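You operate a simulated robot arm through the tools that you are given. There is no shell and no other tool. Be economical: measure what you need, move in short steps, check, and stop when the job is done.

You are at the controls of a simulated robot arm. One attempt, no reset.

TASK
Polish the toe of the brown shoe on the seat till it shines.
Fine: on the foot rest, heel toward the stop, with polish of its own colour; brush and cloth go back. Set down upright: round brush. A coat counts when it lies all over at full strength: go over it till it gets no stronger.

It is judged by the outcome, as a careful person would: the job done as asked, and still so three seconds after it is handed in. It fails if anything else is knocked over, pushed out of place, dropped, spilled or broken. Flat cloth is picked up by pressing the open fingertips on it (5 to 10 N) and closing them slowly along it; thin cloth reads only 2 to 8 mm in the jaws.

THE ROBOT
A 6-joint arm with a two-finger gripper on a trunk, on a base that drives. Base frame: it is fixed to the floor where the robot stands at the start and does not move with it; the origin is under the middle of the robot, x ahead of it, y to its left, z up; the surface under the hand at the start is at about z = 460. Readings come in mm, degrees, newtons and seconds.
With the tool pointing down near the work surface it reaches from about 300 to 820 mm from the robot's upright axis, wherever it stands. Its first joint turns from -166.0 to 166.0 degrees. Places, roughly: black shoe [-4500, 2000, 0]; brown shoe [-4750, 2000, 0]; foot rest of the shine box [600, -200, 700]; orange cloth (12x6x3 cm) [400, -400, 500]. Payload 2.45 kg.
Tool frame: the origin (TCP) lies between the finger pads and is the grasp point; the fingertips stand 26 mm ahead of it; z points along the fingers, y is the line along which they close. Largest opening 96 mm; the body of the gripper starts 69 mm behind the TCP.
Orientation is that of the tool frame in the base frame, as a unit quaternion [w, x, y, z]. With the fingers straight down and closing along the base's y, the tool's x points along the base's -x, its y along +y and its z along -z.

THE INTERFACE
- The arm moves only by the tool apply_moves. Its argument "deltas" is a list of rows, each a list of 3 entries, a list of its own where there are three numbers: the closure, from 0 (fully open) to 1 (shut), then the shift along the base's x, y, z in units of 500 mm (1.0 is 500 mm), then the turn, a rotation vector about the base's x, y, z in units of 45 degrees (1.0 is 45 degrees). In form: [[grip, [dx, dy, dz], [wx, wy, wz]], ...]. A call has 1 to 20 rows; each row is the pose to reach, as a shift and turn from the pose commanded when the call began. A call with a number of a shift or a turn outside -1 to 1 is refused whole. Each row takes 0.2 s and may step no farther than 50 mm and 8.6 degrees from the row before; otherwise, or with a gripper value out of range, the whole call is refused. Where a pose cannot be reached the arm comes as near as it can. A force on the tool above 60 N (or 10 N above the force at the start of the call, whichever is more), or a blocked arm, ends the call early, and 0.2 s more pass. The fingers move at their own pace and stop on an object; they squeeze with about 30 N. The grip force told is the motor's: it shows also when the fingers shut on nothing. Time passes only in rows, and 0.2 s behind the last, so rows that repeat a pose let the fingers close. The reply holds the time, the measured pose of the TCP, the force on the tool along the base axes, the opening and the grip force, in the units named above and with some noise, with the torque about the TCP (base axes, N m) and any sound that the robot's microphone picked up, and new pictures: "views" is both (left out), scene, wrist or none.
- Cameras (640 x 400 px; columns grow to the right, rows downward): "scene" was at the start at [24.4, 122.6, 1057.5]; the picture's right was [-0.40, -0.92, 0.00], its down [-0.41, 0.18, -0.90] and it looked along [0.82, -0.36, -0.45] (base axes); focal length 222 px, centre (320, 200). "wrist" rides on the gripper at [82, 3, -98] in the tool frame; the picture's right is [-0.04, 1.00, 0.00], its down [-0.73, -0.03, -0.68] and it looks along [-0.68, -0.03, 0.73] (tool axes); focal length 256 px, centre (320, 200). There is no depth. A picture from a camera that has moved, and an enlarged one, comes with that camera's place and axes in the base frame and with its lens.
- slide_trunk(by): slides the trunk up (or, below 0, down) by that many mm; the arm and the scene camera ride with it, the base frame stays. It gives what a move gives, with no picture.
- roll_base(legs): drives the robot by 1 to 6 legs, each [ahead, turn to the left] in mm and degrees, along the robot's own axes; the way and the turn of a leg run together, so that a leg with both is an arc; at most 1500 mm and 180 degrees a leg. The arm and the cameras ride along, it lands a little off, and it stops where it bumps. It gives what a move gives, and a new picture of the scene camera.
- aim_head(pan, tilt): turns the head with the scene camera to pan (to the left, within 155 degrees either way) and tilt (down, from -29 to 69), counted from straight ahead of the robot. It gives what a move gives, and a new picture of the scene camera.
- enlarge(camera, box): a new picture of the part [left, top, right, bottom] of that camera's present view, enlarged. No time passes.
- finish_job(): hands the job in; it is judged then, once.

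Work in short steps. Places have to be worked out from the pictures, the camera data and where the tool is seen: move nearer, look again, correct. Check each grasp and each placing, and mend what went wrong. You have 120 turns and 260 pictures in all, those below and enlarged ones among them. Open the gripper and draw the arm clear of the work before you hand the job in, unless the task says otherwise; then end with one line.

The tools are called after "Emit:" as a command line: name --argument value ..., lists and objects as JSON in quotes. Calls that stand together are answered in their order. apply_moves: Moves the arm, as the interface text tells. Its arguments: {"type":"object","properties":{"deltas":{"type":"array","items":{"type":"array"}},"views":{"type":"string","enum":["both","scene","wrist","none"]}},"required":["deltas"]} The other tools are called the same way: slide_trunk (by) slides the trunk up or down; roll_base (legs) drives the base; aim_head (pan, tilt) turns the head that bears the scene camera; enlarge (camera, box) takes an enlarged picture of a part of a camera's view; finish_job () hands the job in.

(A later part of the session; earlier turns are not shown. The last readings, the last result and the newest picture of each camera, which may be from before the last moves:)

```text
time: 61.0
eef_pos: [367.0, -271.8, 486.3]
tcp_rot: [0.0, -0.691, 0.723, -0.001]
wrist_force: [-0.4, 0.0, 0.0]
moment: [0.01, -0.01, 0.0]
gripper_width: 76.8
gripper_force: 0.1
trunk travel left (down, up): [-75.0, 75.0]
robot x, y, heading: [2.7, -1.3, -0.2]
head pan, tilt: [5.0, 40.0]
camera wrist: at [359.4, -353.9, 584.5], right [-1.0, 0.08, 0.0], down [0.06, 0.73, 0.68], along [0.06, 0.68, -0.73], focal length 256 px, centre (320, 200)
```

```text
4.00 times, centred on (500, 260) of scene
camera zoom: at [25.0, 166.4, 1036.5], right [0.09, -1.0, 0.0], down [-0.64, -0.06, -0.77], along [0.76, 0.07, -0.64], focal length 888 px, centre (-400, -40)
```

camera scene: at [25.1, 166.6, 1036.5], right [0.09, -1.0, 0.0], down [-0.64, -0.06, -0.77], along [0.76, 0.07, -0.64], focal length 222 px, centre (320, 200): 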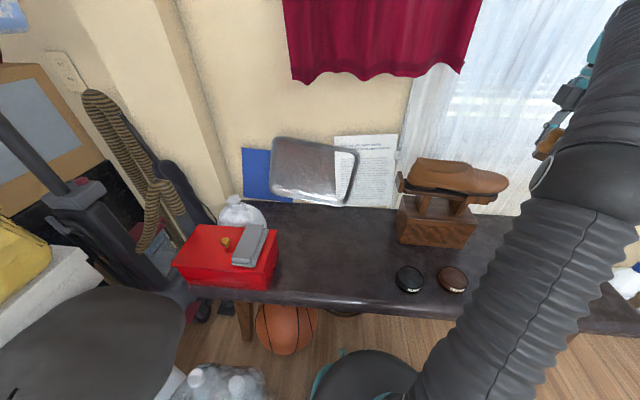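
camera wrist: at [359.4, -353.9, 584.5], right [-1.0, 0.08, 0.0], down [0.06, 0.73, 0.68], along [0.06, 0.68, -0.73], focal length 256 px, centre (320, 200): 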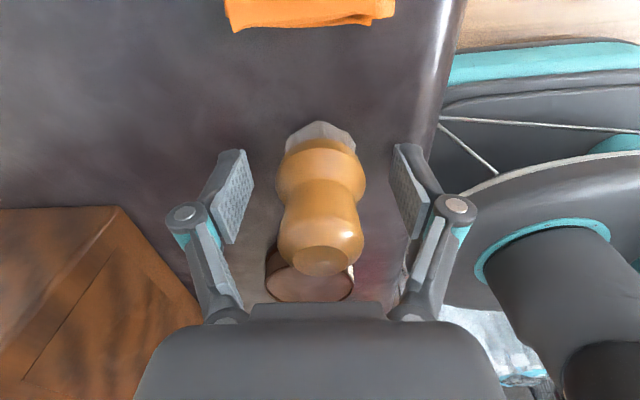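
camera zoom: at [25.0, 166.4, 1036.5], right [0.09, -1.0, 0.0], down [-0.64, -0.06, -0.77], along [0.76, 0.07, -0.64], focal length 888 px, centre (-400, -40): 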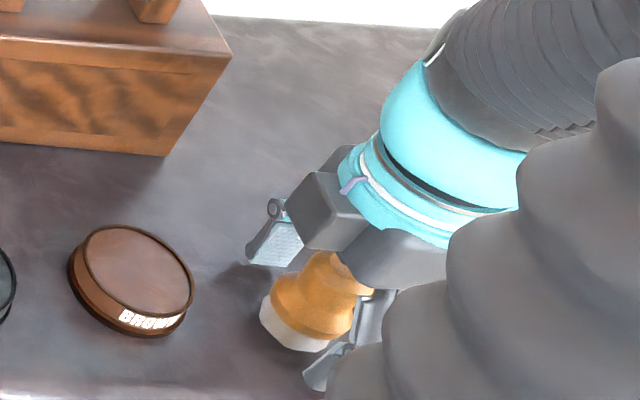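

The brush stands upright. I rise to z≈511 and regrip.

Emit:
apply_moves --deltas '[[0.2, [0, 0, 0.03], [0, 0, 0]], [0.2, [-0.002, 0, 0.05], [0, 0, 0]], [0.5, [-0.002, 0, 0.05], [0, 0, 0]], [0.8, [-0.002, 0, 0.05], [0, 0, 0]], [0.9, [-0.002, 0, 0.05], [0, 0, 0]], [0.9, [-0.002, 0, 0.05], [0, 0, 0]]]' --views "wrist"

```text
time: 62.5
eef_pos: [366.3, -272.7, 512.4]
tcp_rot: [-0.001, -0.691, 0.722, 0.0]
wrist_force: [-0.5, 0.2, 3.9]
moment: [-0.03, 0.01, -0.01]
gripper_width: 37.8
gripper_force: 29.7
trunk travel left (down, up): [-75.0, 75.0]
robot x, y, heading: [2.7, 4.3, 0.1]
head pan, tilt: [5.0, 40.0]
camera wrist: at [358.2, -354.0, 609.9], right [-1.0, 0.08, 0.0], down [0.06, 0.73, 0.68], along [0.06, 0.68, -0.73], focal length 256 px, centre (320, 200)
```

wrist: 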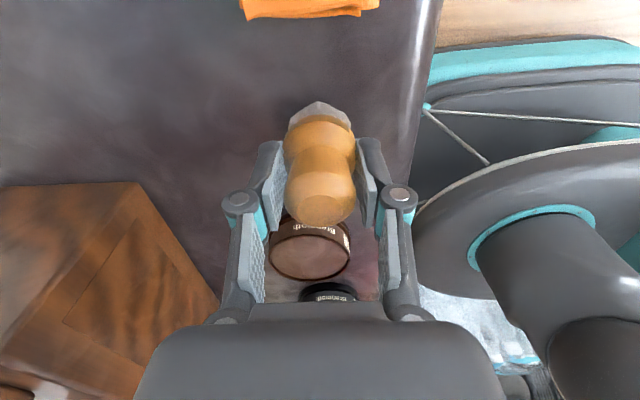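

Regripped with bristles 52 mm below the TCP. I re-dip in the brown tin lightly.

Emit:
apply_moves --deltas '[[0.9, [0, 0, 0.06], [0, 0, 0]], [0.9, [0, 0, 0.11], [0, 0, 0]], [0.9, [0.016, 0.07, 0.11], [0, 0, 0]], [0.9, [0.034, 0.14, 0.11], [0, 0, 0]], [0.9, [0.036, 0.206, 0.11], [0, 0, 0]], [0.9, [0.036, 0.206, 0.07], [0, 0, 0]], [0.9, [0.036, 0.206, 0.052], [0, 0, 0]], [0.9, [0.036, 0.206, 0.048], [0, 0, 0]], [0.9, [0.036, 0.206, 0.045], [0, 0, 0]]]' --views "none"

```text
time: 64.5
eef_pos: [383.9, -171.3, 536.7]
tcp_rot: [0.001, -0.691, 0.723, -0.003]
wrist_force: [0.1, 0.2, 19.2]
moment: [0.03, 0.06, -0.02]
gripper_width: 37.7
gripper_force: 29.7
trunk travel left (down, up): [-75.0, 75.0]
robot x, y, heading: [2.1, 0.1, -0.3]
head pan, tilt: [5.0, 40.0]
```

Contact at 19 N; ease, rub a little, then lift away toward the shoe.

Emit:
apply_moves --deltas '[[0.9, [0, 0, 0.0015], [0, 0, 0]], [0.9, [0.008, 0, 0.0015], [0, 0, 0]], [0.9, [0, 0.008, 0.0015], [0, 0, 0]], [0.9, [-0.008, 0, 0.0015], [0, 0, 0]], [0.9, [0, -0.008, 0.0015], [0, 0, 0]], [0.9, [0, 0, 0.0015], [0, 0, 0]], [0.9, [0, -0.02, 0.07], [0, 0, 0]], [0.9, [0, -0.08, 0.15], [0, 0, 0]], [0.9, [0, -0.12, 0.24], [0, 0, 0]], [0.9, [0, -0.14, 0.33], [0, 0, 0]], [0.9, [0, -0.15, 0.42], [0, 0, 0]], [0.9, [0, -0.15, 0.5], [0, 0, 0]], [0.9, [0.08, -0.15, 0.52], [0, 0, 0]], [0.9, [0.17, -0.15, 0.52], [0, 0, 0]], [0.9, [0.26, -0.15, 0.52], [0, 0, 0]], [0.9, [0.336, -0.15, 0.52], [0, 0, 0]], [0.9, [0.336, -0.15, 0.5], [0, 0, 0]]]' --views "wrist"

Emit:
enlarge --camera "scene" --box '[450, 140, 530, 200]'

Emit:
enlarge --camera "scene" --box '[390, 230, 490, 310]'

```text
time: 68.0
eef_pos: [553.4, -245.0, 784.3]
tcp_rot: [0.0, -0.692, 0.722, 0.001]
wrist_force: [-0.7, 0.6, -0.3]
moment: [0.02, 0.02, 0.0]
gripper_width: 38.0
gripper_force: 29.2
trunk travel left (down, up): [-75.0, 75.0]
robot x, y, heading: [1.0, -0.6, 0.2]
head pan, tilt: [5.0, 40.0]
camera wrist: at [545.9, -325.5, 881.9], right [-1.0, 0.08, 0.0], down [0.06, 0.73, 0.68], along [0.06, 0.68, -0.73], focal length 256 px, centre (320, 200)
```

wrist: 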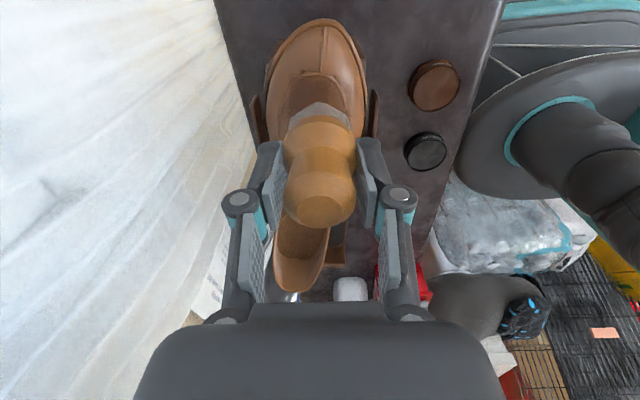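

```text
6.67 times, centred on (490, 170) of scene
camera zoom: at [25.0, 166.4, 1036.5], right [0.09, -1.0, 0.0], down [-0.64, -0.06, -0.77], along [0.76, 0.07, -0.64], focal length 1481 px, centre (-813, 400)
```

zoom: 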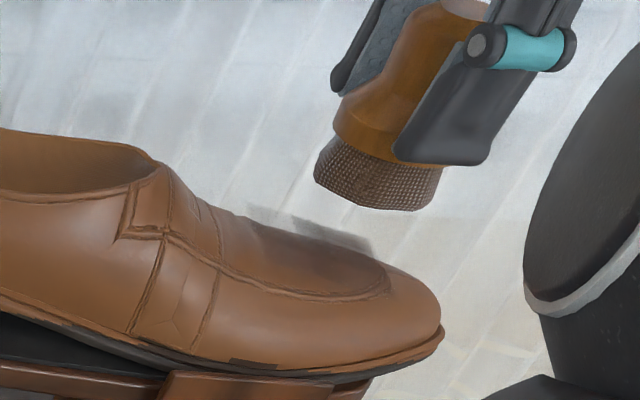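

```text
5.00 times, centred on (440, 270) of scene
camera zoom: at [25.0, 166.4, 1036.5], right [0.09, -1.0, 0.0], down [-0.64, -0.06, -0.77], along [0.76, 0.07, -0.64], focal length 1110 px, centre (-280, -150)
```

zoom: 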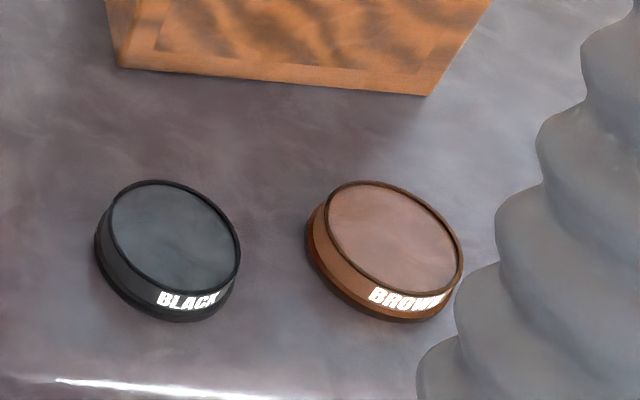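

Brush is well loaded. The shoe is yawed ~10° now (I'll straighten it by regripping once the brush is away). I press on the apron flat with a 12° tilt matched to the slope, watching the force.

Emit:
apply_moves --deltas '[[0.9, [0.006, -0.022, 0], [0.14, 0, 0]], [0.9, [0.006, -0.022, -0.03], [0.267, 0, 0]], [0.9, [0.006, -0.022, -0.044], [0.267, 0, 0]], [0.9, [0.006, -0.022, -0.049], [0.267, 0, 0]], [0.9, [0.006, -0.022, -0.054], [0.267, 0, 0]]]' --views "none"

Emit:
enlarge --camera "scene" --box '[450, 140, 530, 200]'

```text
time: 69.2
eef_pos: [554.3, -257.0, 756.7]
tcp_rot: [0.073, -0.688, 0.718, 0.075]
wrist_force: [-0.2, 0.3, 0.1]
moment: [-0.02, 0.02, 0.01]
gripper_width: 37.8
gripper_force: 30.0
trunk travel left (down, up): [-75.0, 75.0]
robot x, y, heading: [-2.0, -0.2, -0.2]
head pan, tilt: [5.0, 40.0]
```

```text
6.67 times, centred on (490, 170) of scene
camera zoom: at [25.1, 166.4, 1036.5], right [0.09, -1.0, 0.0], down [-0.64, -0.06, -0.77], along [0.76, 0.07, -0.64], focal length 1481 px, centre (-813, 400)
```

zoom: 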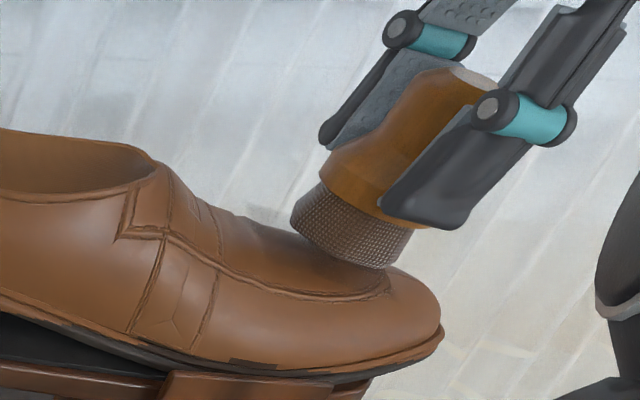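

Parallel and almost touching. I lower in ~1 mm steps to find light contact.

Emit:
apply_moves --deltas '[[0.9, [0, 0, -0.003], [0, 0, 0]], [0.9, [0, 0, -0.006], [0, 0, 0]], [0.9, [0, 0, -0.008], [0, 0, 0]]]' --views "none"

```text
time: 70.0
eef_pos: [554.3, -256.5, 753.6]
tcp_rot: [0.073, -0.688, 0.718, 0.075]
wrist_force: [-0.2, -0.4, 0.1]
moment: [0.01, 0.02, 0.0]
gripper_width: 37.8
gripper_force: 29.8
trunk travel left (down, up): [-75.0, 75.0]
robot x, y, heading: [-0.9, 0.4, -0.1]
head pan, tilt: [5.0, 40.0]
```

Emit:
apply_moves --deltas '[[0.9, [0, 0, -0.003], [0, 0, 0]], [0.9, [0, 0, -0.006], [0, 0, 0]], [0.9, [0, 0, -0.008], [0, 0, 0]]]' --views "none"

Emit:
enlarge --camera "scene" --box '[450, 140, 530, 200]'

```text
time: 70.8
eef_pos: [555.0, -256.6, 751.1]
tcp_rot: [0.073, -0.688, 0.718, 0.076]
wrist_force: [2.0, -0.5, 12.5]
moment: [0.36, -0.11, -0.03]
gripper_width: 37.6
gripper_force: 29.4
trunk travel left (down, up): [-75.0, 75.0]
robot x, y, heading: [0.4, -2.8, 0.1]
head pan, tilt: [5.0, 40.0]
```

```text
6.67 times, centred on (490, 170) of scene
camera zoom: at [24.6, 166.6, 1036.8], right [0.09, -1.0, 0.0], down [-0.64, -0.06, -0.77], along [0.76, 0.07, -0.64], focal length 1481 px, centre (-813, 400)
```

zoom: 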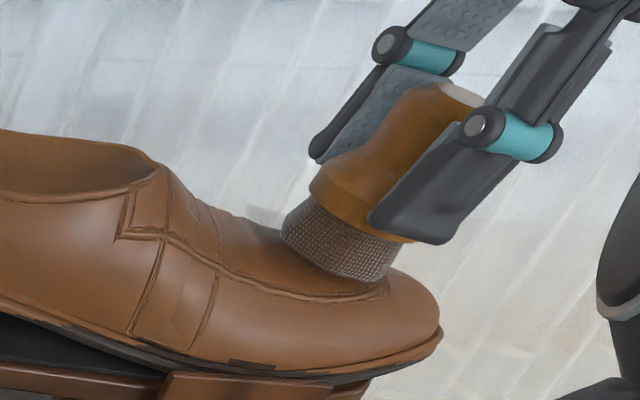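

12.5 N at good contact. I rub along the slope in three lanes, keeping the pressure about here.

Emit:
apply_moves --deltas '[[0.9, [0, -0.012, -0.004], [0, 0, 0]], [0.9, [0, -0.024, -0.008], [0, 0, 0]], [0.9, [0, -0.012, -0.004], [0, 0, 0]], [0.9, [0, 0, 0], [0, 0, 0]], [0.9, [0.014, 0, 0], [0, 0, 0]], [0.9, [0.014, -0.012, -0.005], [0, 0, 0]], [0.9, [0.014, -0.024, -0.009], [0, 0, 0]], [0.9, [0.014, -0.012, -0.005], [0, 0, 0]], [0.9, [0.014, 0, 0], [0, 0, 0]], [0.9, [0, 0, 0], [0, 0, 0]], [0.9, [-0.014, 0, 0], [0, 0, 0]], [0.9, [-0.014, -0.012, -0.005], [0, 0, 0]], [0.9, [-0.014, -0.024, -0.009], [0, 0, 0]], [0.9, [-0.014, -0.012, -0.005], [0, 0, 0]], [0.9, [-0.014, 0, 0], [0, 0, 0]], [0.9, [0, 0, 0], [0, 0, 0]]]' --views "none"

Emit:
enlarge --camera "scene" --box '[390, 140, 530, 230]'

```text
time: 74.2
eef_pos: [555.6, -256.1, 749.3]
tcp_rot: [0.073, -0.688, 0.718, 0.076]
wrist_force: [-0.1, -0.2, -0.3]
moment: [-0.04, 0.01, 0.0]
gripper_width: 37.8
gripper_force: 30.0
trunk travel left (down, up): [-75.0, 75.0]
robot x, y, heading: [3.0, -1.6, 0.0]
head pan, tilt: [5.0, 40.0]
```

```text
4.44 times, centred on (460, 185) of scene
camera zoom: at [25.0, 166.4, 1036.5], right [0.09, -1.0, 0.0], down [-0.64, -0.06, -0.77], along [0.76, 0.07, -0.64], focal length 987 px, centre (-302, 267)
```

zoom: 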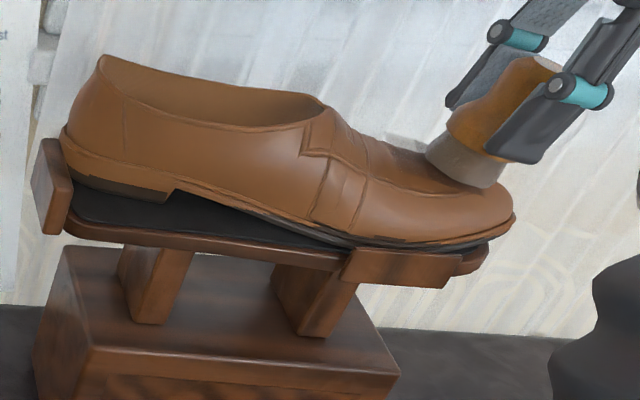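

The shoe has slid further and its heel is slipping past the stop, so it must be re-seated squarely before more brushing. I lift the brush and look.

Emit:
apply_moves --deltas '[[0.9, [0, -0.02, 0.06], [0, 0, 0]], [0.9, [0, 0.0, 0.14], [-0.13, 0, 0]], [0.9, [0, 0.04, 0.22], [-0.267, 0, 0]]]' --views "wrist"

Emit:
enlarge --camera "scene" --box '[450, 150, 530, 210]'

Emit:
enlarge --camera "scene" --box '[392, 150, 452, 200]'

```text
time: 75.0
eef_pos: [555.7, -237.4, 860.9]
tcp_rot: [0.0, -0.691, 0.723, 0.001]
wrist_force: [0.6, -0.8, -2.4]
moment: [0.02, 0.05, 0.04]
gripper_width: 37.7
gripper_force: 30.1
trunk travel left (down, up): [-75.0, 75.0]
robot x, y, heading: [4.0, 2.3, -0.1]
head pan, tilt: [5.0, 40.0]
camera wrist: at [547.5, -318.2, 958.8], right [-1.0, 0.08, 0.0], down [0.06, 0.73, 0.68], along [0.06, 0.68, -0.73], focal length 256 px, centre (320, 200)
```

wrist: 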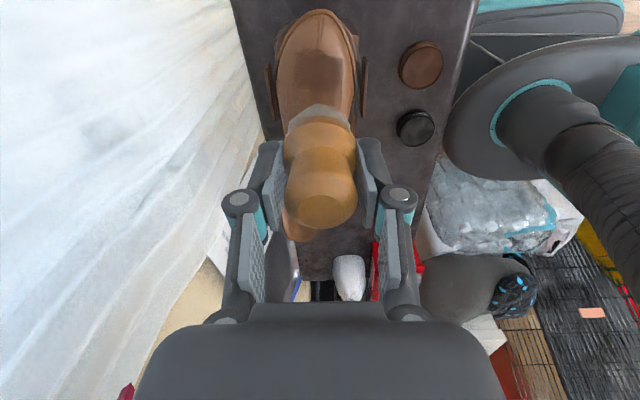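

```text
6.67 times, centred on (490, 180) of scene
camera zoom: at [25.2, 166.2, 1036.5], right [0.09, -1.0, 0.0], down [-0.64, -0.06, -0.77], along [0.76, 0.07, -0.64], focal length 1481 px, centre (-813, 333)
```

zoom: 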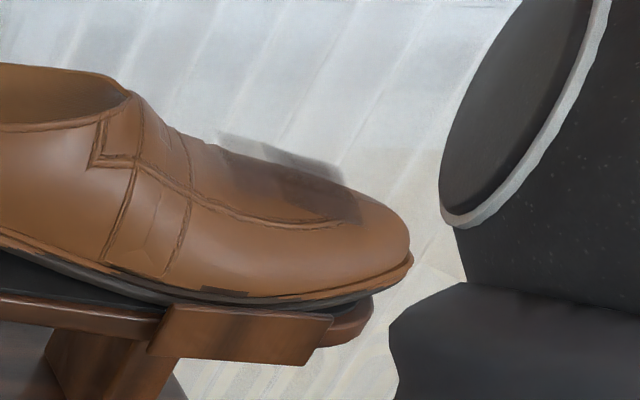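

```text
8.00 times, centred on (422, 175) of scene
camera zoom: at [25.2, 166.2, 1036.5], right [0.09, -1.0, 0.0], down [-0.64, -0.06, -0.77], along [0.76, 0.07, -0.64], focal length 1777 px, centre (-496, 400)
```

zoom: 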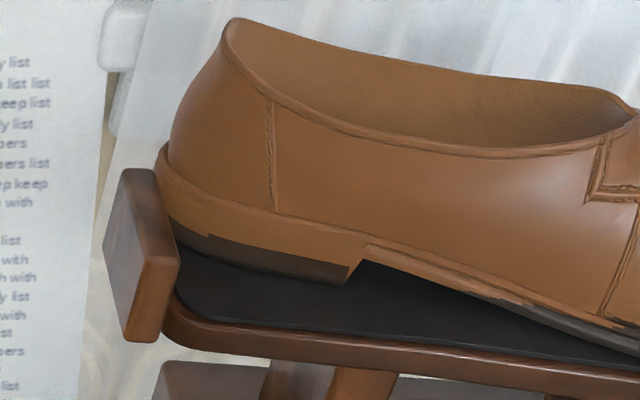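

Emit:
enlarge --camera "wrist" --box '[250, 0, 390, 120]'

```text
3.33 times, centred on (320, 60) of wrist
camera zoom: at [547.5, -318.2, 958.8], right [-1.0, 0.08, 0.0], down [0.06, 0.73, 0.68], along [0.06, 0.68, -0.73], focal length 853 px, centre (320, 667)
```

zoom: 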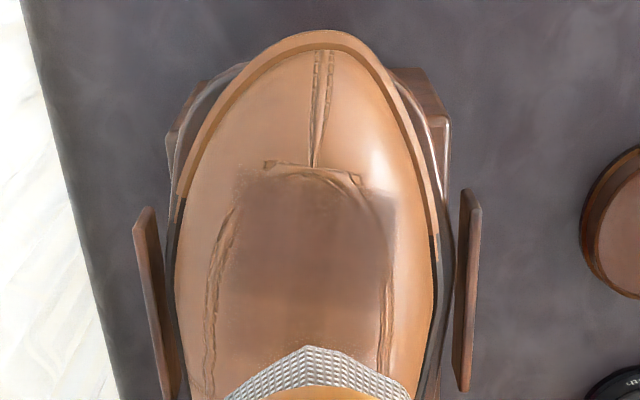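

The coat is now a clear dark rectangle over the apron (~42×47 mm), strong except a fuzzy +x edge. I return the brush to its spot to free the hand for straightening the shoe.

Emit:
apply_moves --deltas '[[0.9, [-0.08, -0.02, 0], [0, 0, 0]], [0.9, [-0.16, -0.04, 0], [0, 0, 0]], [0.9, [-0.24, -0.06, 0], [0, 0, 0]], [0.9, [-0.32, -0.07, 0], [0, 0, 0]], [0.9, [-0.378, -0.07, -0.05], [0, 0, 0]], [0.9, [-0.378, -0.07, -0.14], [0, 0, 0]], [0.9, [-0.378, -0.07, -0.23], [0, 0, 0]], [0.9, [-0.378, -0.07, -0.32], [0, 0, 0]], [0.9, [-0.378, -0.07, -0.41], [0, 0, 0]], [0.9, [-0.378, -0.07, -0.5], [0, 0, 0]], [0.9, [-0.378, -0.07, -0.58], [0, 0, 0]], [0.9, [-0.378, -0.07, -0.66], [0, 0, 0]], [0.9, [-0.378, -0.07, -0.69], [0, 0, 0]], [0.9, [-0.378, -0.07, -0.694], [0, 0, 0]]]' --views "none"

Emit:
apply_moves --deltas '[[0.9, [0, 0, -0.003], [0, 0, 0]], [0.9, [0, 0, -0.006], [0, 0, 0]], [0.9, [0, 0, -0.009], [0, 0, 0]]]' --views "wrist"

```text
time: 78.0
eef_pos: [366.6, -270.9, 511.7]
tcp_rot: [-0.001, -0.692, 0.722, -0.001]
wrist_force: [-0.2, -0.2, -1.2]
moment: [0.0, 0.04, 0.01]
gripper_width: 37.6
gripper_force: 29.8
trunk travel left (down, up): [-75.0, 75.0]
robot x, y, heading: [1.5, 2.1, -0.0]
head pan, tilt: [5.0, 40.0]
```

```text
time: 78.8
eef_pos: [367.4, -271.0, 509.4]
tcp_rot: [0.001, -0.691, 0.723, -0.002]
wrist_force: [-0.6, 2.3, 26.8]
moment: [-0.33, 0.03, -0.04]
gripper_width: 38.3
gripper_force: 30.1
trunk travel left (down, up): [-75.0, 75.0]
robot x, y, heading: [1.8, -2.6, 0.3]
head pan, tilt: [5.0, 40.0]
camera wrist: at [358.7, -351.9, 607.3], right [-1.0, 0.08, 0.0], down [0.06, 0.73, 0.68], along [0.06, 0.67, -0.74], focal length 256 px, centre (320, 200)
```

wrist: 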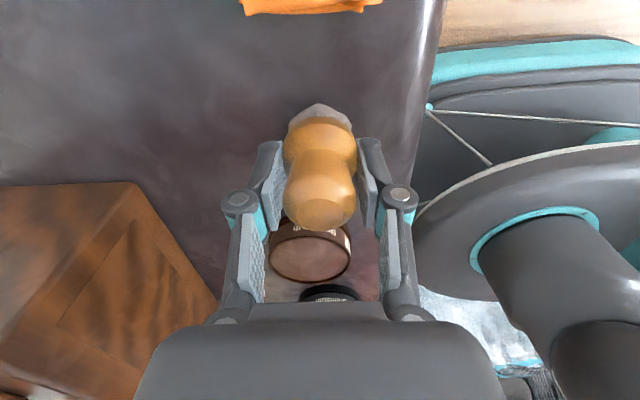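

Contact at 509. Ease up, open, and rise clear.

Emit:
apply_moves --deltas '[[0.9, [0, 0, 0.003], [0, 0, 0]], [0.7, [0, 0, 0.003], [0, 0, 0]], [0.5, [0, 0, 0.003], [0, 0, 0]], [0.2, [0, 0, 0.003], [0, 0, 0]], [0.2, [0, 0, 0.003], [0, 0, 0]], [0.2, [0, 0, 0.06], [0, 0, 0]], [0.1, [0, 0, 0.14], [0, 0, 0]], [0, [0, 0, 0.23], [0, 0, 0]], [0, [0, 0, 0.32], [0, 0, 0]]]' --views "both"

```text
time: 80.8
eef_pos: [364.7, -271.6, 669.4]
tcp_rot: [0.0, -0.692, 0.722, 0.0]
wrist_force: [-0.5, -0.2, 0.2]
moment: [0.04, 0.04, -0.01]
gripper_width: 96.0
gripper_force: 0.1
trunk travel left (down, up): [-75.0, 75.0]
robot x, y, heading: [-0.3, -6.2, -0.1]
head pan, tilt: [5.0, 40.0]
camera scene: at [25.1, 166.4, 1036.5], right [0.09, -1.0, 0.0], down [-0.64, -0.06, -0.77], along [0.76, 0.07, -0.64], focal length 222 px, centre (320, 200)
camera wrist: at [357.9, -352.9, 768.5], right [-1.0, 0.08, 0.0], down [0.06, 0.73, 0.68], along [0.06, 0.68, -0.73], focal length 256 px, centre (320, 200)
```

scene: 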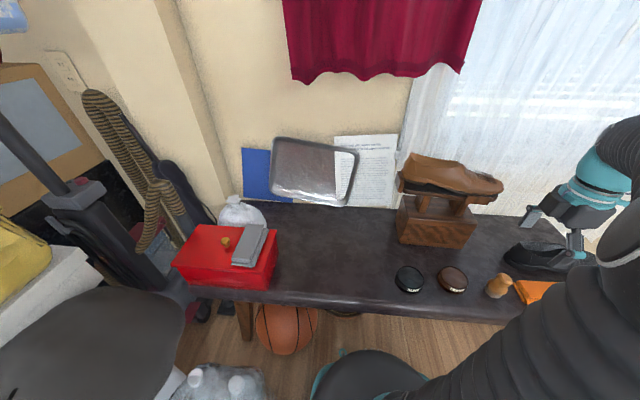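
wrist: 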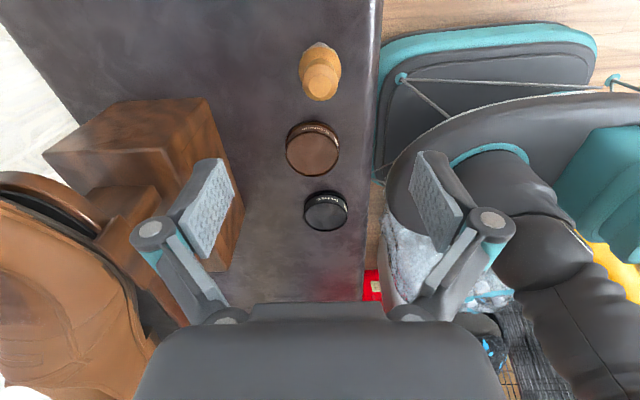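

Brush is upright on its spot. Now I go above the shoe to see its true pose with the open hand.

Emit:
apply_moves --deltas '[[0, [0, 0, 0.09], [0, 0, 0]], [0, [0, 0, 0.18], [0, 0, 0]], [0, [0, 0, 0.27], [0, 0, 0]], [0, [0, 0, 0.36], [0, 0, 0]], [0, [0.08, 0.02, 0.36], [0, 0, 0]], [0, [0.16, 0.04, 0.36], [0, 0, 0]], [0, [0.24, 0.06, 0.36], [0, 0, 0]], [0, [0.32, 0.08, 0.36], [0, 0, 0]], [0, [0.4, 0.1, 0.36], [0, 0, 0]], [0, [0.4, 0.1, 0.36], [0, 0, 0]]]' --views "wrist"

Emit:
enlarge --camera "wrist" --box '[220, 20, 420, 300]'

```text
time: 83.0
eef_pos: [565.6, -221.6, 847.5]
tcp_rot: [-0.001, -0.691, 0.723, 0.0]
wrist_force: [0.1, 0.5, 0.2]
moment: [-0.01, -0.01, 0.01]
gripper_width: 96.0
gripper_force: 0.2
trunk travel left (down, up): [-75.0, 75.0]
robot x, y, heading: [-0.7, -3.8, -0.1]
head pan, tilt: [5.0, 40.0]
camera wrist: at [558.5, -302.9, 946.5], right [-1.0, 0.08, 0.0], down [0.06, 0.73, 0.68], along [0.06, 0.68, -0.73], focal length 256 px, centre (320, 200)
```

wrist: 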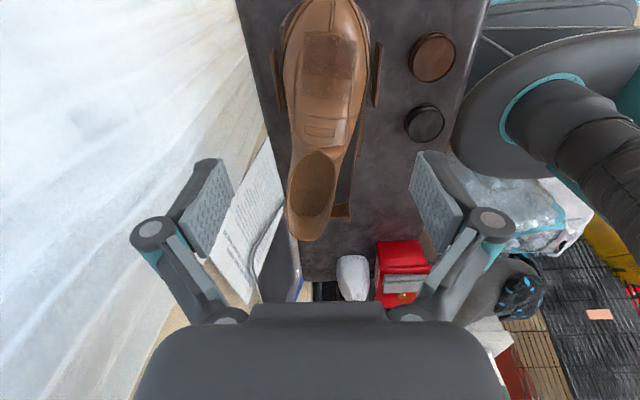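

```text
1.43 times, centred on (320, 160) of wrist
camera zoom: at [558.5, -302.9, 946.5], right [-1.0, 0.08, 0.0], down [0.06, 0.73, 0.68], along [0.06, 0.68, -0.73], focal length 366 px, centre (320, 257)
```

zoom: 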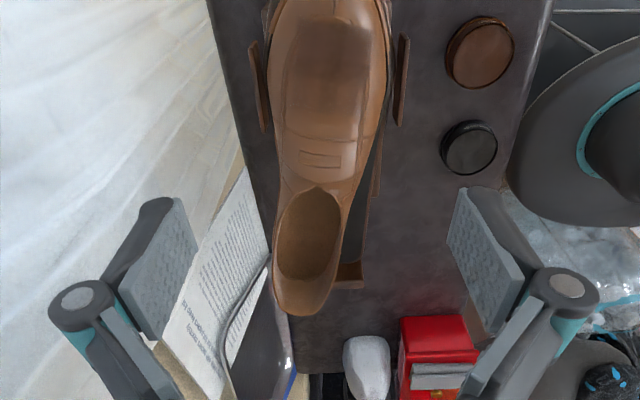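

The shoe is yawed ~13° with its heel beside the stop; the coat patch is a clear rectangle. I zoom on the coat, and align the hand over the throat for regripping.

Emit:
enlarge --camera "wrist" --box '[270, 0, 390, 100]'

Emit:
apply_moves --deltas '[[0, [0.01, 0.06, -0.02], [0, 0, -0.12]], [0, [0.024, 0.12, -0.04], [0, 0, -0.233]], [0, [0.028, 0.169, -0.08], [0, 0, -0.233]], [0, [0.028, 0.169, -0.14], [0, 0, -0.233]], [0, [0.028, 0.169, -0.14], [0, 0, -0.233]]]' --views "wrist"

```text
4.00 times, centred on (330, 50) of wrist
camera zoom: at [558.5, -302.9, 946.5], right [-1.0, 0.08, 0.0], down [0.06, 0.73, 0.68], along [0.06, 0.68, -0.73], focal length 1024 px, centre (280, 800)
```

zoom: 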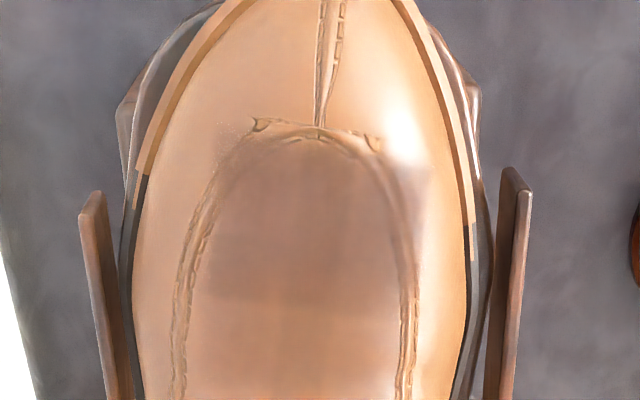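

```text
time: 84.2
eef_pos: [580.3, -138.0, 778.2]
tcp_rot: [0.0, -0.622, 0.783, -0.001]
wrist_force: [0.7, -0.1, -0.4]
moment: [-0.01, -0.01, 0.0]
gripper_width: 96.1
gripper_force: 0.0
trunk travel left (down, up): [-75.0, 75.0]
robot x, y, heading: [0.3, -2.7, -0.1]
head pan, tilt: [5.0, 40.0]
camera wrist: at [558.0, -216.6, 876.2], right [-0.96, 0.26, 0.0], down [0.19, 0.71, 0.68], along [0.18, 0.65, -0.73], focal length 256 px, centre (320, 200)
```

wrist: 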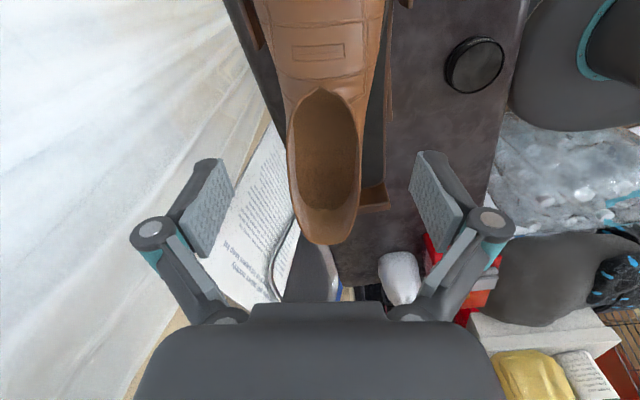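

The hand is nearly aligned with the shoe (offset ~4 mm). I correct, descend to z≈709 and grip.

Emit:
apply_moves --deltas '[[0, [-0.008, 0.002, -0.04], [0, 0, 0.045]], [0, [-0.008, 0.002, -0.09], [0, 0, 0.045]], [0, [-0.008, 0.002, -0.138], [0, 0, 0.045]], [0.3, [-0.008, 0.002, -0.138], [0, 0, 0.045]], [0.5, [-0.008, 0.002, -0.138], [0, 0, 0.045]], [0.8, [-0.008, 0.002, -0.138], [0, 0, 0.045]], [0.8, [-0.008, 0.002, -0.138], [0, 0, 0.045]]]' --views "wrist"

```text
time: 85.8
eef_pos: [577.1, -136.6, 708.7]
tcp_rot: [0.0, -0.637, 0.771, 0.0]
wrist_force: [2.1, 0.8, 1.3]
moment: [-0.04, -0.14, -0.06]
gripper_width: 63.4
gripper_force: 29.9
trunk travel left (down, up): [-75.0, 75.0]
robot x, y, heading: [1.3, -2.9, 0.0]
head pan, tilt: [5.0, 40.0]
camera wrist: at [556.8, -215.1, 807.1], right [-0.97, 0.23, 0.0], down [0.17, 0.71, 0.68], along [0.16, 0.66, -0.73], focal length 256 px, centre (320, 200)
```

wrist: 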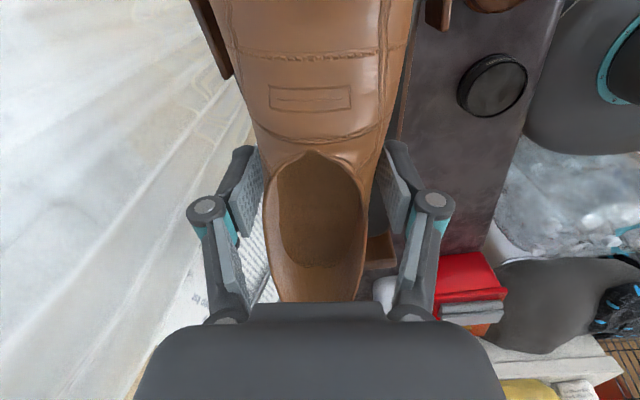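

Firm grip at the same place as before. I lift it 45 mm, turn it back straight and bring it over the rest's centreline.

Emit:
apply_moves --deltas '[[0.8, [0, 0, 0.03], [0, 0, 0]], [0.8, [0, 0, 0.09], [0, 0, 0]], [0.8, [0, -0.027, 0.09], [0, 0, 0]], [0.8, [-0.01, -0.027, 0.09], [0, 0, 0.1]], [0.8, [-0.021, -0.027, 0.09], [0, 0, 0.187]], [0.8, [-0.021, -0.027, 0.05], [0, 0, 0.187]], [0.8, [-0.021, -0.027, 0.03], [0, 0, 0.187]], [0.8, [-0.021, -0.027, 0.03], [0, 0, 0.187]]]' --views "wrist"

Emit:
enlarge --camera "scene" --box '[390, 130, 530, 220]'

```text
time: 87.7
eef_pos: [566.2, -149.9, 722.8]
tcp_rot: [0.0, -0.691, 0.723, 0.0]
wrist_force: [0.1, -0.2, -3.0]
moment: [0.04, -0.01, -0.01]
gripper_width: 63.5
gripper_force: 30.0
trunk travel left (down, up): [-75.0, 75.0]
robot x, y, heading: [2.8, 1.1, 0.1]
head pan, tilt: [5.0, 40.0]
camera wrist: at [558.0, -231.0, 820.3], right [-1.0, 0.08, 0.0], down [0.06, 0.73, 0.68], along [0.06, 0.68, -0.73], focal length 256 px, centre (320, 200)
```

wrist: 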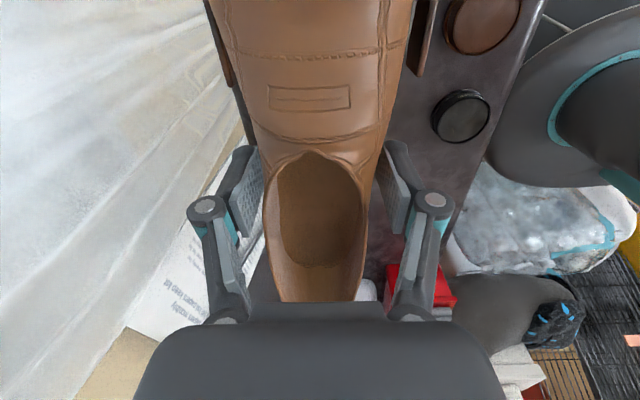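

```text
4.44 times, centred on (460, 175) of scene
camera zoom: at [25.2, 166.5, 1036.5], right [0.09, -1.0, 0.0], down [-0.64, -0.06, -0.77], along [0.76, 0.07, -0.64], focal length 987 px, centre (-302, 311)
```

zoom: 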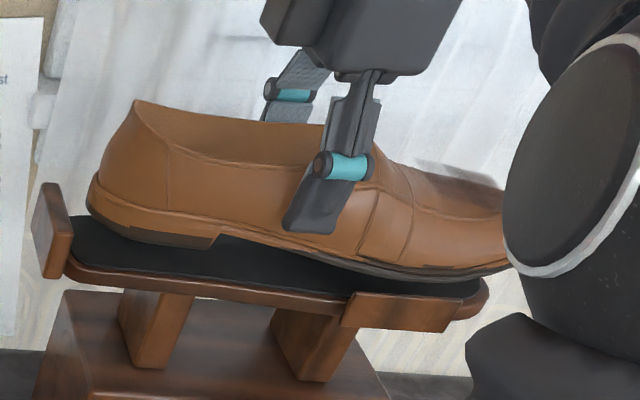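

Well aligned; ~9 mm gap to the stop. I close 6 mm of it and lower to release height, then open.

Emit:
apply_moves --deltas '[[0.8, [0, 0.013, -0.01], [0, 0, 0]], [0.8, [0, 0.013, -0.02], [0, 0, 0]], [0.8, [0, 0.013, -0.027], [0, 0, 0]], [0.8, [0, 0.013, -0.03], [0, 0, 0]], [0.8, [0, 0.013, -0.03], [0, 0, 0]]]' --views "none"

Emit:
enlarge --camera "scene" --box '[390, 130, 530, 220]'

```text
time: 88.8
eef_pos: [564.8, -143.7, 709.4]
tcp_rot: [0.0, -0.691, 0.723, -0.001]
wrist_force: [-0.4, 0.3, 3.8]
moment: [-0.27, 0.22, -0.21]
gripper_width: 63.4
gripper_force: 29.7
trunk travel left (down, up): [-75.0, 75.0]
robot x, y, heading: [2.2, 1.3, 0.1]
head pan, tilt: [5.0, 40.0]
```

```text
4.44 times, centred on (460, 175) of scene
camera zoom: at [24.9, 166.6, 1036.6], right [0.09, -1.0, 0.0], down [-0.64, -0.06, -0.77], along [0.76, 0.07, -0.64], focal length 987 px, centre (-302, 311)
```

zoom: 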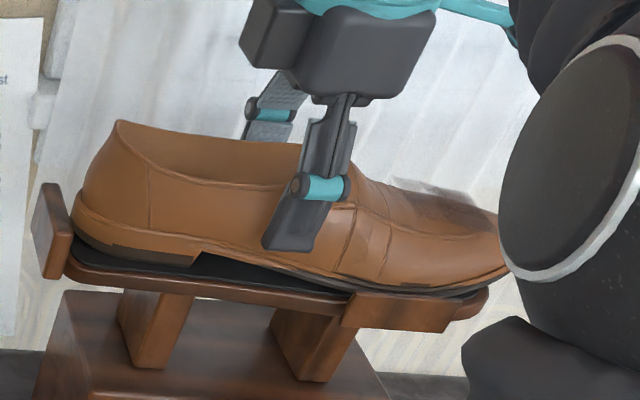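

Heel is at the stop and the sole has touched. Release and rise to check from above.

Emit:
apply_moves --deltas '[[0.6, [0, 0, 0], [0, 0, 0]], [0.4, [0, 0, 0], [0, 0, 0]], [0.1, [0, 0, 0], [0, 0, 0]], [0, [0, 0, 0], [0, 0, 0]], [0, [0, 0, 0.08], [0, 0, 0]], [0, [0, 0, 0.17], [0, 0, 0]], [0, [0, -0.04, 0.26], [0, 0, 0]], [0, [0, -0.12, 0.28], [0, 0, 0]], [0, [0, -0.18, 0.28], [0, 0, 0]]]' --views "wrist"

Emit:
enlarge --camera "wrist" --box '[260, 0, 400, 110]'

Emit:
enlarge --camera "scene" --box '[390, 140, 530, 230]'

```text
time: 90.8
eef_pos: [563.9, -234.1, 848.8]
tcp_rot: [0.0, -0.691, 0.723, 0.001]
wrist_force: [1.0, 0.6, -0.5]
moment: [-0.01, 0.01, 0.05]
gripper_width: 96.0
gripper_force: 0.0
trunk travel left (down, up): [-75.0, 75.0]
robot x, y, heading: [0.6, 2.5, -0.2]
head pan, tilt: [5.0, 40.0]
camera wrist: at [556.6, -314.8, 946.6], right [-1.0, 0.08, 0.0], down [0.06, 0.73, 0.68], along [0.06, 0.68, -0.73], focal length 256 px, centre (320, 200)
```

wrist: 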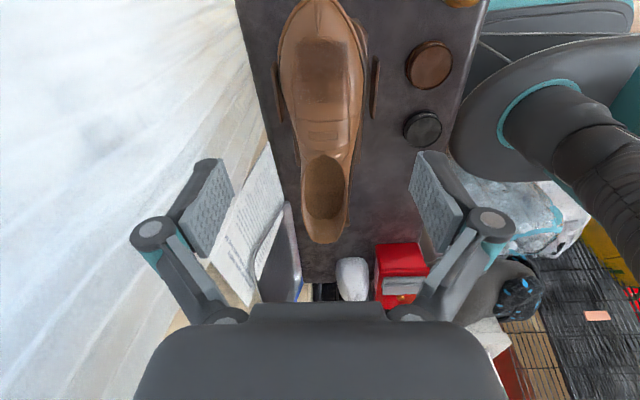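

```text
3.64 times, centred on (330, 55) of wrist
camera zoom: at [556.6, -314.8, 946.6], right [-1.0, 0.08, 0.0], down [0.06, 0.73, 0.68], along [0.06, 0.68, -0.73], focal length 931 px, centre (284, 727)
```

zoom: 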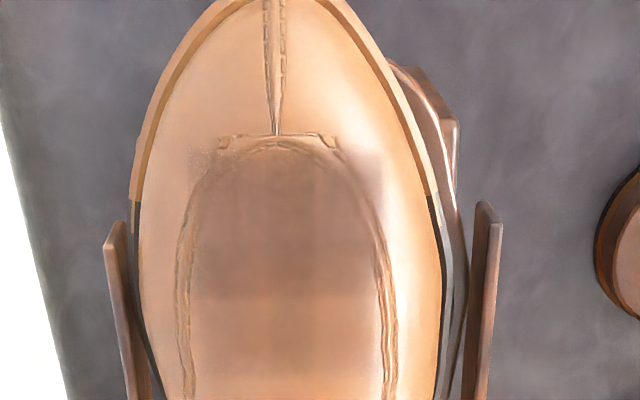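

```text
4.44 times, centred on (460, 185) of scene
camera zoom: at [25.0, 166.6, 1036.5], right [0.09, -1.0, 0.0], down [-0.64, -0.06, -0.77], along [0.76, 0.07, -0.64], focal length 987 px, centre (-302, 267)
```

zoom: 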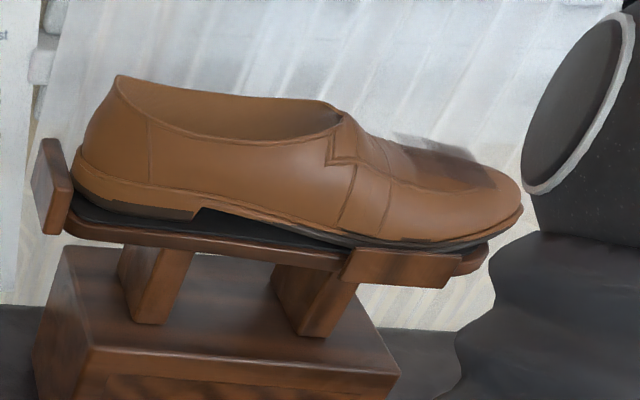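

The shoe is straight on the rest with its heel at the stop. The coat is strong at the front half, weaker at the rear and +x side, so I fetch the brush again.

Emit:
apply_moves --deltas '[[0, [-0.08, -0.02, 0], [0, 0, 0]], [0, [-0.16, -0.04, 0], [0, 0, 0]], [0, [-0.24, -0.06, 0], [0, 0, 0]], [0, [-0.32, -0.074, 0], [0, 0, 0]], [0, [-0.395, -0.074, -0.04], [0, 0, 0]], [0, [-0.395, -0.074, -0.13], [0, 0, 0]], [0, [-0.395, -0.074, -0.22], [0, 0, 0]], [0, [-0.395, -0.074, -0.31], [0, 0, 0]], [0, [-0.395, -0.074, -0.4], [0, 0, 0]], [0, [-0.395, -0.074, -0.44], [0, 0, 0]]]' --views "wrist"

```text
time: 93.0
eef_pos: [365.7, -271.8, 627.9]
tcp_rot: [0.0, -0.69, 0.723, 0.0]
wrist_force: [-0.6, 0.0, 0.2]
moment: [0.02, 0.01, -0.03]
gripper_width: 96.0
gripper_force: 0.1
trunk travel left (down, up): [-75.0, 75.0]
robot x, y, heading: [-0.1, 0.1, -0.0]
head pan, tilt: [5.0, 40.0]
camera wrist: at [358.8, -352.6, 726.2], right [-1.0, 0.08, 0.0], down [0.06, 0.73, 0.68], along [0.06, 0.68, -0.73], focal length 256 px, centre (320, 200)
```

wrist: 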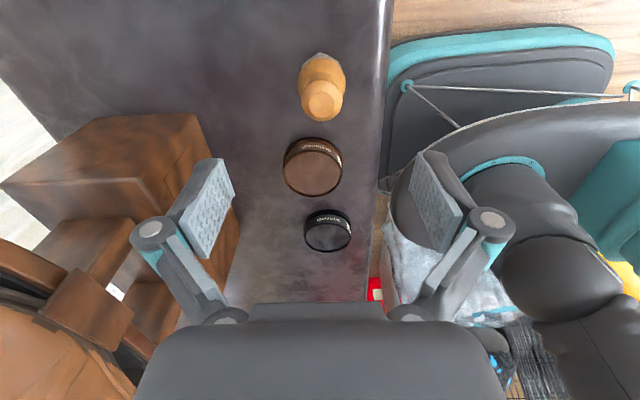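

Centred over the brush. I grip at z≈508 and go to the tin, stopping just above the polish.

Emit:
apply_moves --deltas '[[0, [-0.002, 0, -0.08], [0, 0, 0]], [0, [-0.002, 0, -0.16], [0, 0, 0]], [0, [-0.002, 0, -0.239], [0, 0, 0]], [0.3, [-0.002, 0, -0.239], [0, 0, 0]], [0.6, [-0.002, 0, -0.239], [0, 0, 0]], [0.9, [-0.002, 0, -0.239], [0, 0, 0]], [0.9, [-0.002, 0, -0.239], [0, 0, 0]], [0.9, [-0.002, 0, -0.18], [0, 0, 0]], [0.9, [-0.002, 0, -0.13], [0, 0, 0]], [0.9, [0.014, 0.07, -0.13], [0, 0, 0]], [0.9, [0.032, 0.14, -0.13], [0, 0, 0]], [0.9, [0.034, 0.202, -0.13], [0, 0, 0]], [0.9, [0.034, 0.202, -0.17], [0, 0, 0]], [0.9, [0.034, 0.202, -0.186], [0, 0, 0]], [0.9, [0.034, 0.202, -0.19], [0, 0, 0]]]' --views "none"

```text
time: 96.2
eef_pos: [382.9, -170.1, 534.1]
tcp_rot: [0.0, -0.691, 0.723, 0.001]
wrist_force: [-0.7, -0.9, -0.6]
moment: [-0.04, -0.01, -0.02]
gripper_width: 38.0
gripper_force: 29.9
trunk travel left (down, up): [-75.0, 75.0]
robot x, y, heading: [-1.9, 1.1, 0.1]
head pan, tilt: [5.0, 40.0]
```

Just above the polish. I press lightly with a small rub, then carry the brush to above the toe front.

Emit:
apply_moves --deltas '[[0.9, [0, 0, -0.003], [0, 0, 0]], [0.9, [0, 0, -0.006], [0, 0, 0]], [0.9, [0.008, 0, -0.006], [0, 0, 0]], [0.9, [0, 0.008, -0.006], [0, 0, 0]], [0.9, [-0.008, 0, -0.006], [0, 0, 0]], [0.9, [0, -0.008, -0.006], [0, 0, 0]], [0.9, [0, 0, -0.006], [0, 0, 0]], [0.9, [0, 0, -0.006], [0, 0, 0]]]' --views "none"

Emit:
apply_moves --deltas '[[0.9, [0, -0.02, 0.07], [0, 0, 0]], [0.9, [0, -0.08, 0.15], [0, 0, 0]], [0.9, [0, -0.14, 0.23], [0, 0, 0]], [0.9, [0, -0.18, 0.32], [0, 0, 0]], [0.9, [0, -0.212, 0.41], [0, 0, 0]], [0.9, [0, -0.212, 0.5], [0, 0, 0]], [0.9, [0.06, -0.212, 0.54], [0, 0, 0]], [0.9, [0.15, -0.212, 0.54], [0, 0, 0]], [0.9, [0.24, -0.212, 0.54], [0, 0, 0]], [0.9, [0.32, -0.212, 0.54], [0.1, 0, 0]], [0.9, [0.358, -0.212, 0.52], [0.23, 0, 0]], [0.9, [0.358, -0.212, 0.49], [0.356, 0, 0]], [0.9, [0.358, -0.212, 0.455], [0.356, 0, 0]]]' --views "none"

Emit:
enlarge --camera "scene" --box '[430, 130, 530, 210]'

```text
time: 98.0
eef_pos: [383.8, -168.6, 528.9]
tcp_rot: [-0.001, -0.692, 0.722, 0.0]
wrist_force: [-2.4, -6.7, 16.9]
moment: [-0.4, 0.18, -0.04]
gripper_width: 37.8
gripper_force: 30.0
trunk travel left (down, up): [-75.0, 75.0]
robot x, y, heading: [-0.9, -0.3, -0.0]
head pan, tilt: [5.0, 40.0]
```

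```text
time: 100.8
eef_pos: [564.4, -276.7, 758.5]
tcp_rot: [0.098, -0.684, 0.716, 0.102]
wrist_force: [0.1, -0.7, -0.3]
moment: [0.0, 0.0, 0.03]
gripper_width: 37.7
gripper_force: 30.0
trunk travel left (down, up): [-75.0, 75.0]
robot x, y, heading: [2.1, 3.1, 0.2]
head pan, tilt: [5.0, 40.0]
```

```text
5.00 times, centred on (480, 170) of scene
camera zoom: at [25.1, 166.4, 1036.5], right [0.09, -1.0, 0.0], down [-0.64, -0.06, -0.77], along [0.76, 0.07, -0.64], focal length 1110 px, centre (-480, 350)
```

zoom: 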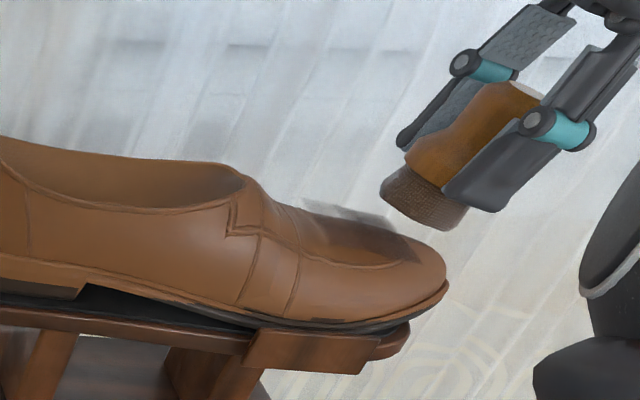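

Close above the front. I move to mid-zone and descend until light contact.

Emit:
apply_moves --deltas '[[0.9, [0, 0.046, 0.004], [0, 0, 0]], [0.9, [0, 0.046, -0.012], [0, 0, 0]], [0.9, [0, 0.046, -0.016], [0, 0, 0]], [0.9, [0, 0.046, -0.02], [0, 0, 0]]]' --views "none"

Emit:
apply_moves --deltas '[[0.9, [0, 0, -0.003], [0, 0, 0]], [0.9, [0, 0, -0.006], [0, 0, 0]], [0.9, [0, 0, -0.006], [0, 0, 0]]]' --views "none"

Emit:
enlarge --camera "scene" --box '[430, 130, 530, 210]'

```text
time: 101.8
eef_pos: [565.2, -252.5, 748.8]
tcp_rot: [0.096, -0.685, 0.715, 0.101]
wrist_force: [-0.2, 0.6, -0.1]
moment: [-0.02, 0.01, -0.01]
gripper_width: 37.7
gripper_force: 29.7
trunk travel left (down, up): [-75.0, 75.0]
robot x, y, heading: [-0.1, -0.4, 0.2]
head pan, tilt: [5.0, 40.0]
```

```text
time: 102.7
eef_pos: [563.6, -251.8, 747.2]
tcp_rot: [0.097, -0.685, 0.715, 0.1]
wrist_force: [1.5, -1.2, 8.6]
moment: [-0.15, -0.09, 0.01]
gripper_width: 37.8
gripper_force: 30.0
trunk travel left (down, up): [-75.0, 75.0]
robot x, y, heading: [-0.0, -1.5, 0.3]
head pan, tilt: [5.0, 40.0]
```

```text
5.00 times, centred on (480, 170) of scene
camera zoom: at [24.9, 166.5, 1036.7], right [0.09, -1.0, 0.0], down [-0.64, -0.06, -0.77], along [0.76, 0.07, -0.64], focal length 1110 px, centre (-480, 350)
```

zoom: 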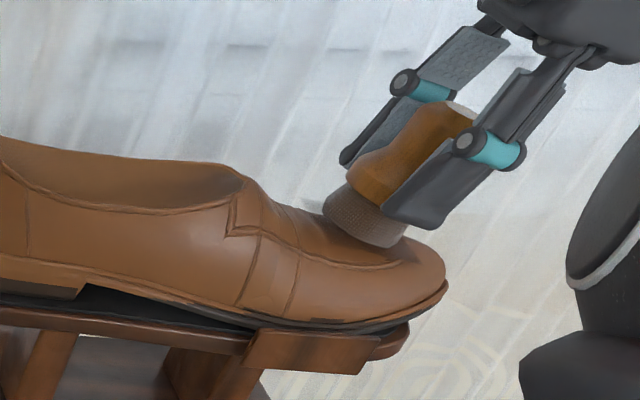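

Light even contact, 8.6 N. I stroke toward the heel along the slope in the centre and +x lanes, lifting between strokes.

Emit:
apply_moves --deltas '[[0.9, [0, 0.012, 0.003], [0, 0, 0]], [0.9, [0, 0.024, 0.006], [0, 0, 0]], [0.9, [0, 0.034, 0.009], [0, 0, 0]], [0.9, [0.008, 0.02, 0.022], [0, 0, 0]], [0.9, [0.018, -0.03, 0.01], [0, 0, 0]], [0.9, [0.018, -0.034, -0.011], [0, 0, 0]], [0.9, [0.018, -0.022, -0.008], [0, 0, 0]], [0.9, [0.018, -0.01, -0.005], [0, 0, 0]], [0.9, [0.018, 0.002, -0.002], [0, 0, 0]], [0.9, [0.018, 0.014, 0.001], [0, 0, 0]], [0.9, [0.018, 0.026, 0.005], [0, 0, 0]], [0.9, [0.018, 0.036, 0.008], [0, 0, 0]], [0.9, [0.008, 0.02, 0.022], [0, 0, 0]]]' --views "none"

Emit:
enlarge --camera "scene" --box '[390, 140, 530, 230]'

```text
time: 105.5
eef_pos: [568.5, -240.8, 755.6]
tcp_rot: [0.096, -0.685, 0.715, 0.101]
wrist_force: [-0.8, 0.6, -1.3]
moment: [0.0, -0.01, -0.05]
gripper_width: 37.7
gripper_force: 30.1
trunk travel left (down, up): [-75.0, 75.0]
robot x, y, heading: [0.9, -3.2, -0.0]
head pan, tilt: [5.0, 40.0]
```

```text
4.44 times, centred on (460, 185) of scene
camera zoom: at [24.9, 166.4, 1036.4], right [0.09, -1.0, 0.0], down [-0.64, -0.06, -0.77], along [0.76, 0.07, -0.64], focal length 987 px, centre (-302, 267)
```

zoom: 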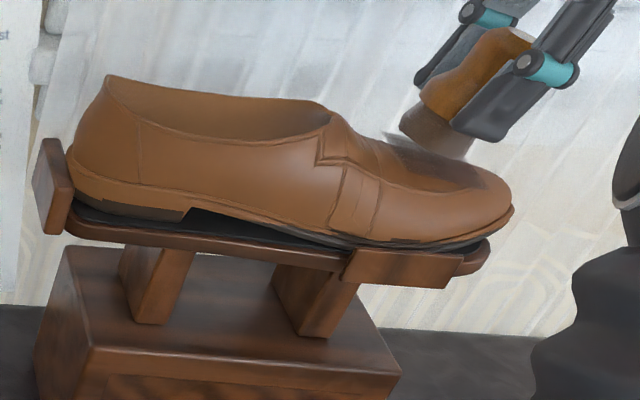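

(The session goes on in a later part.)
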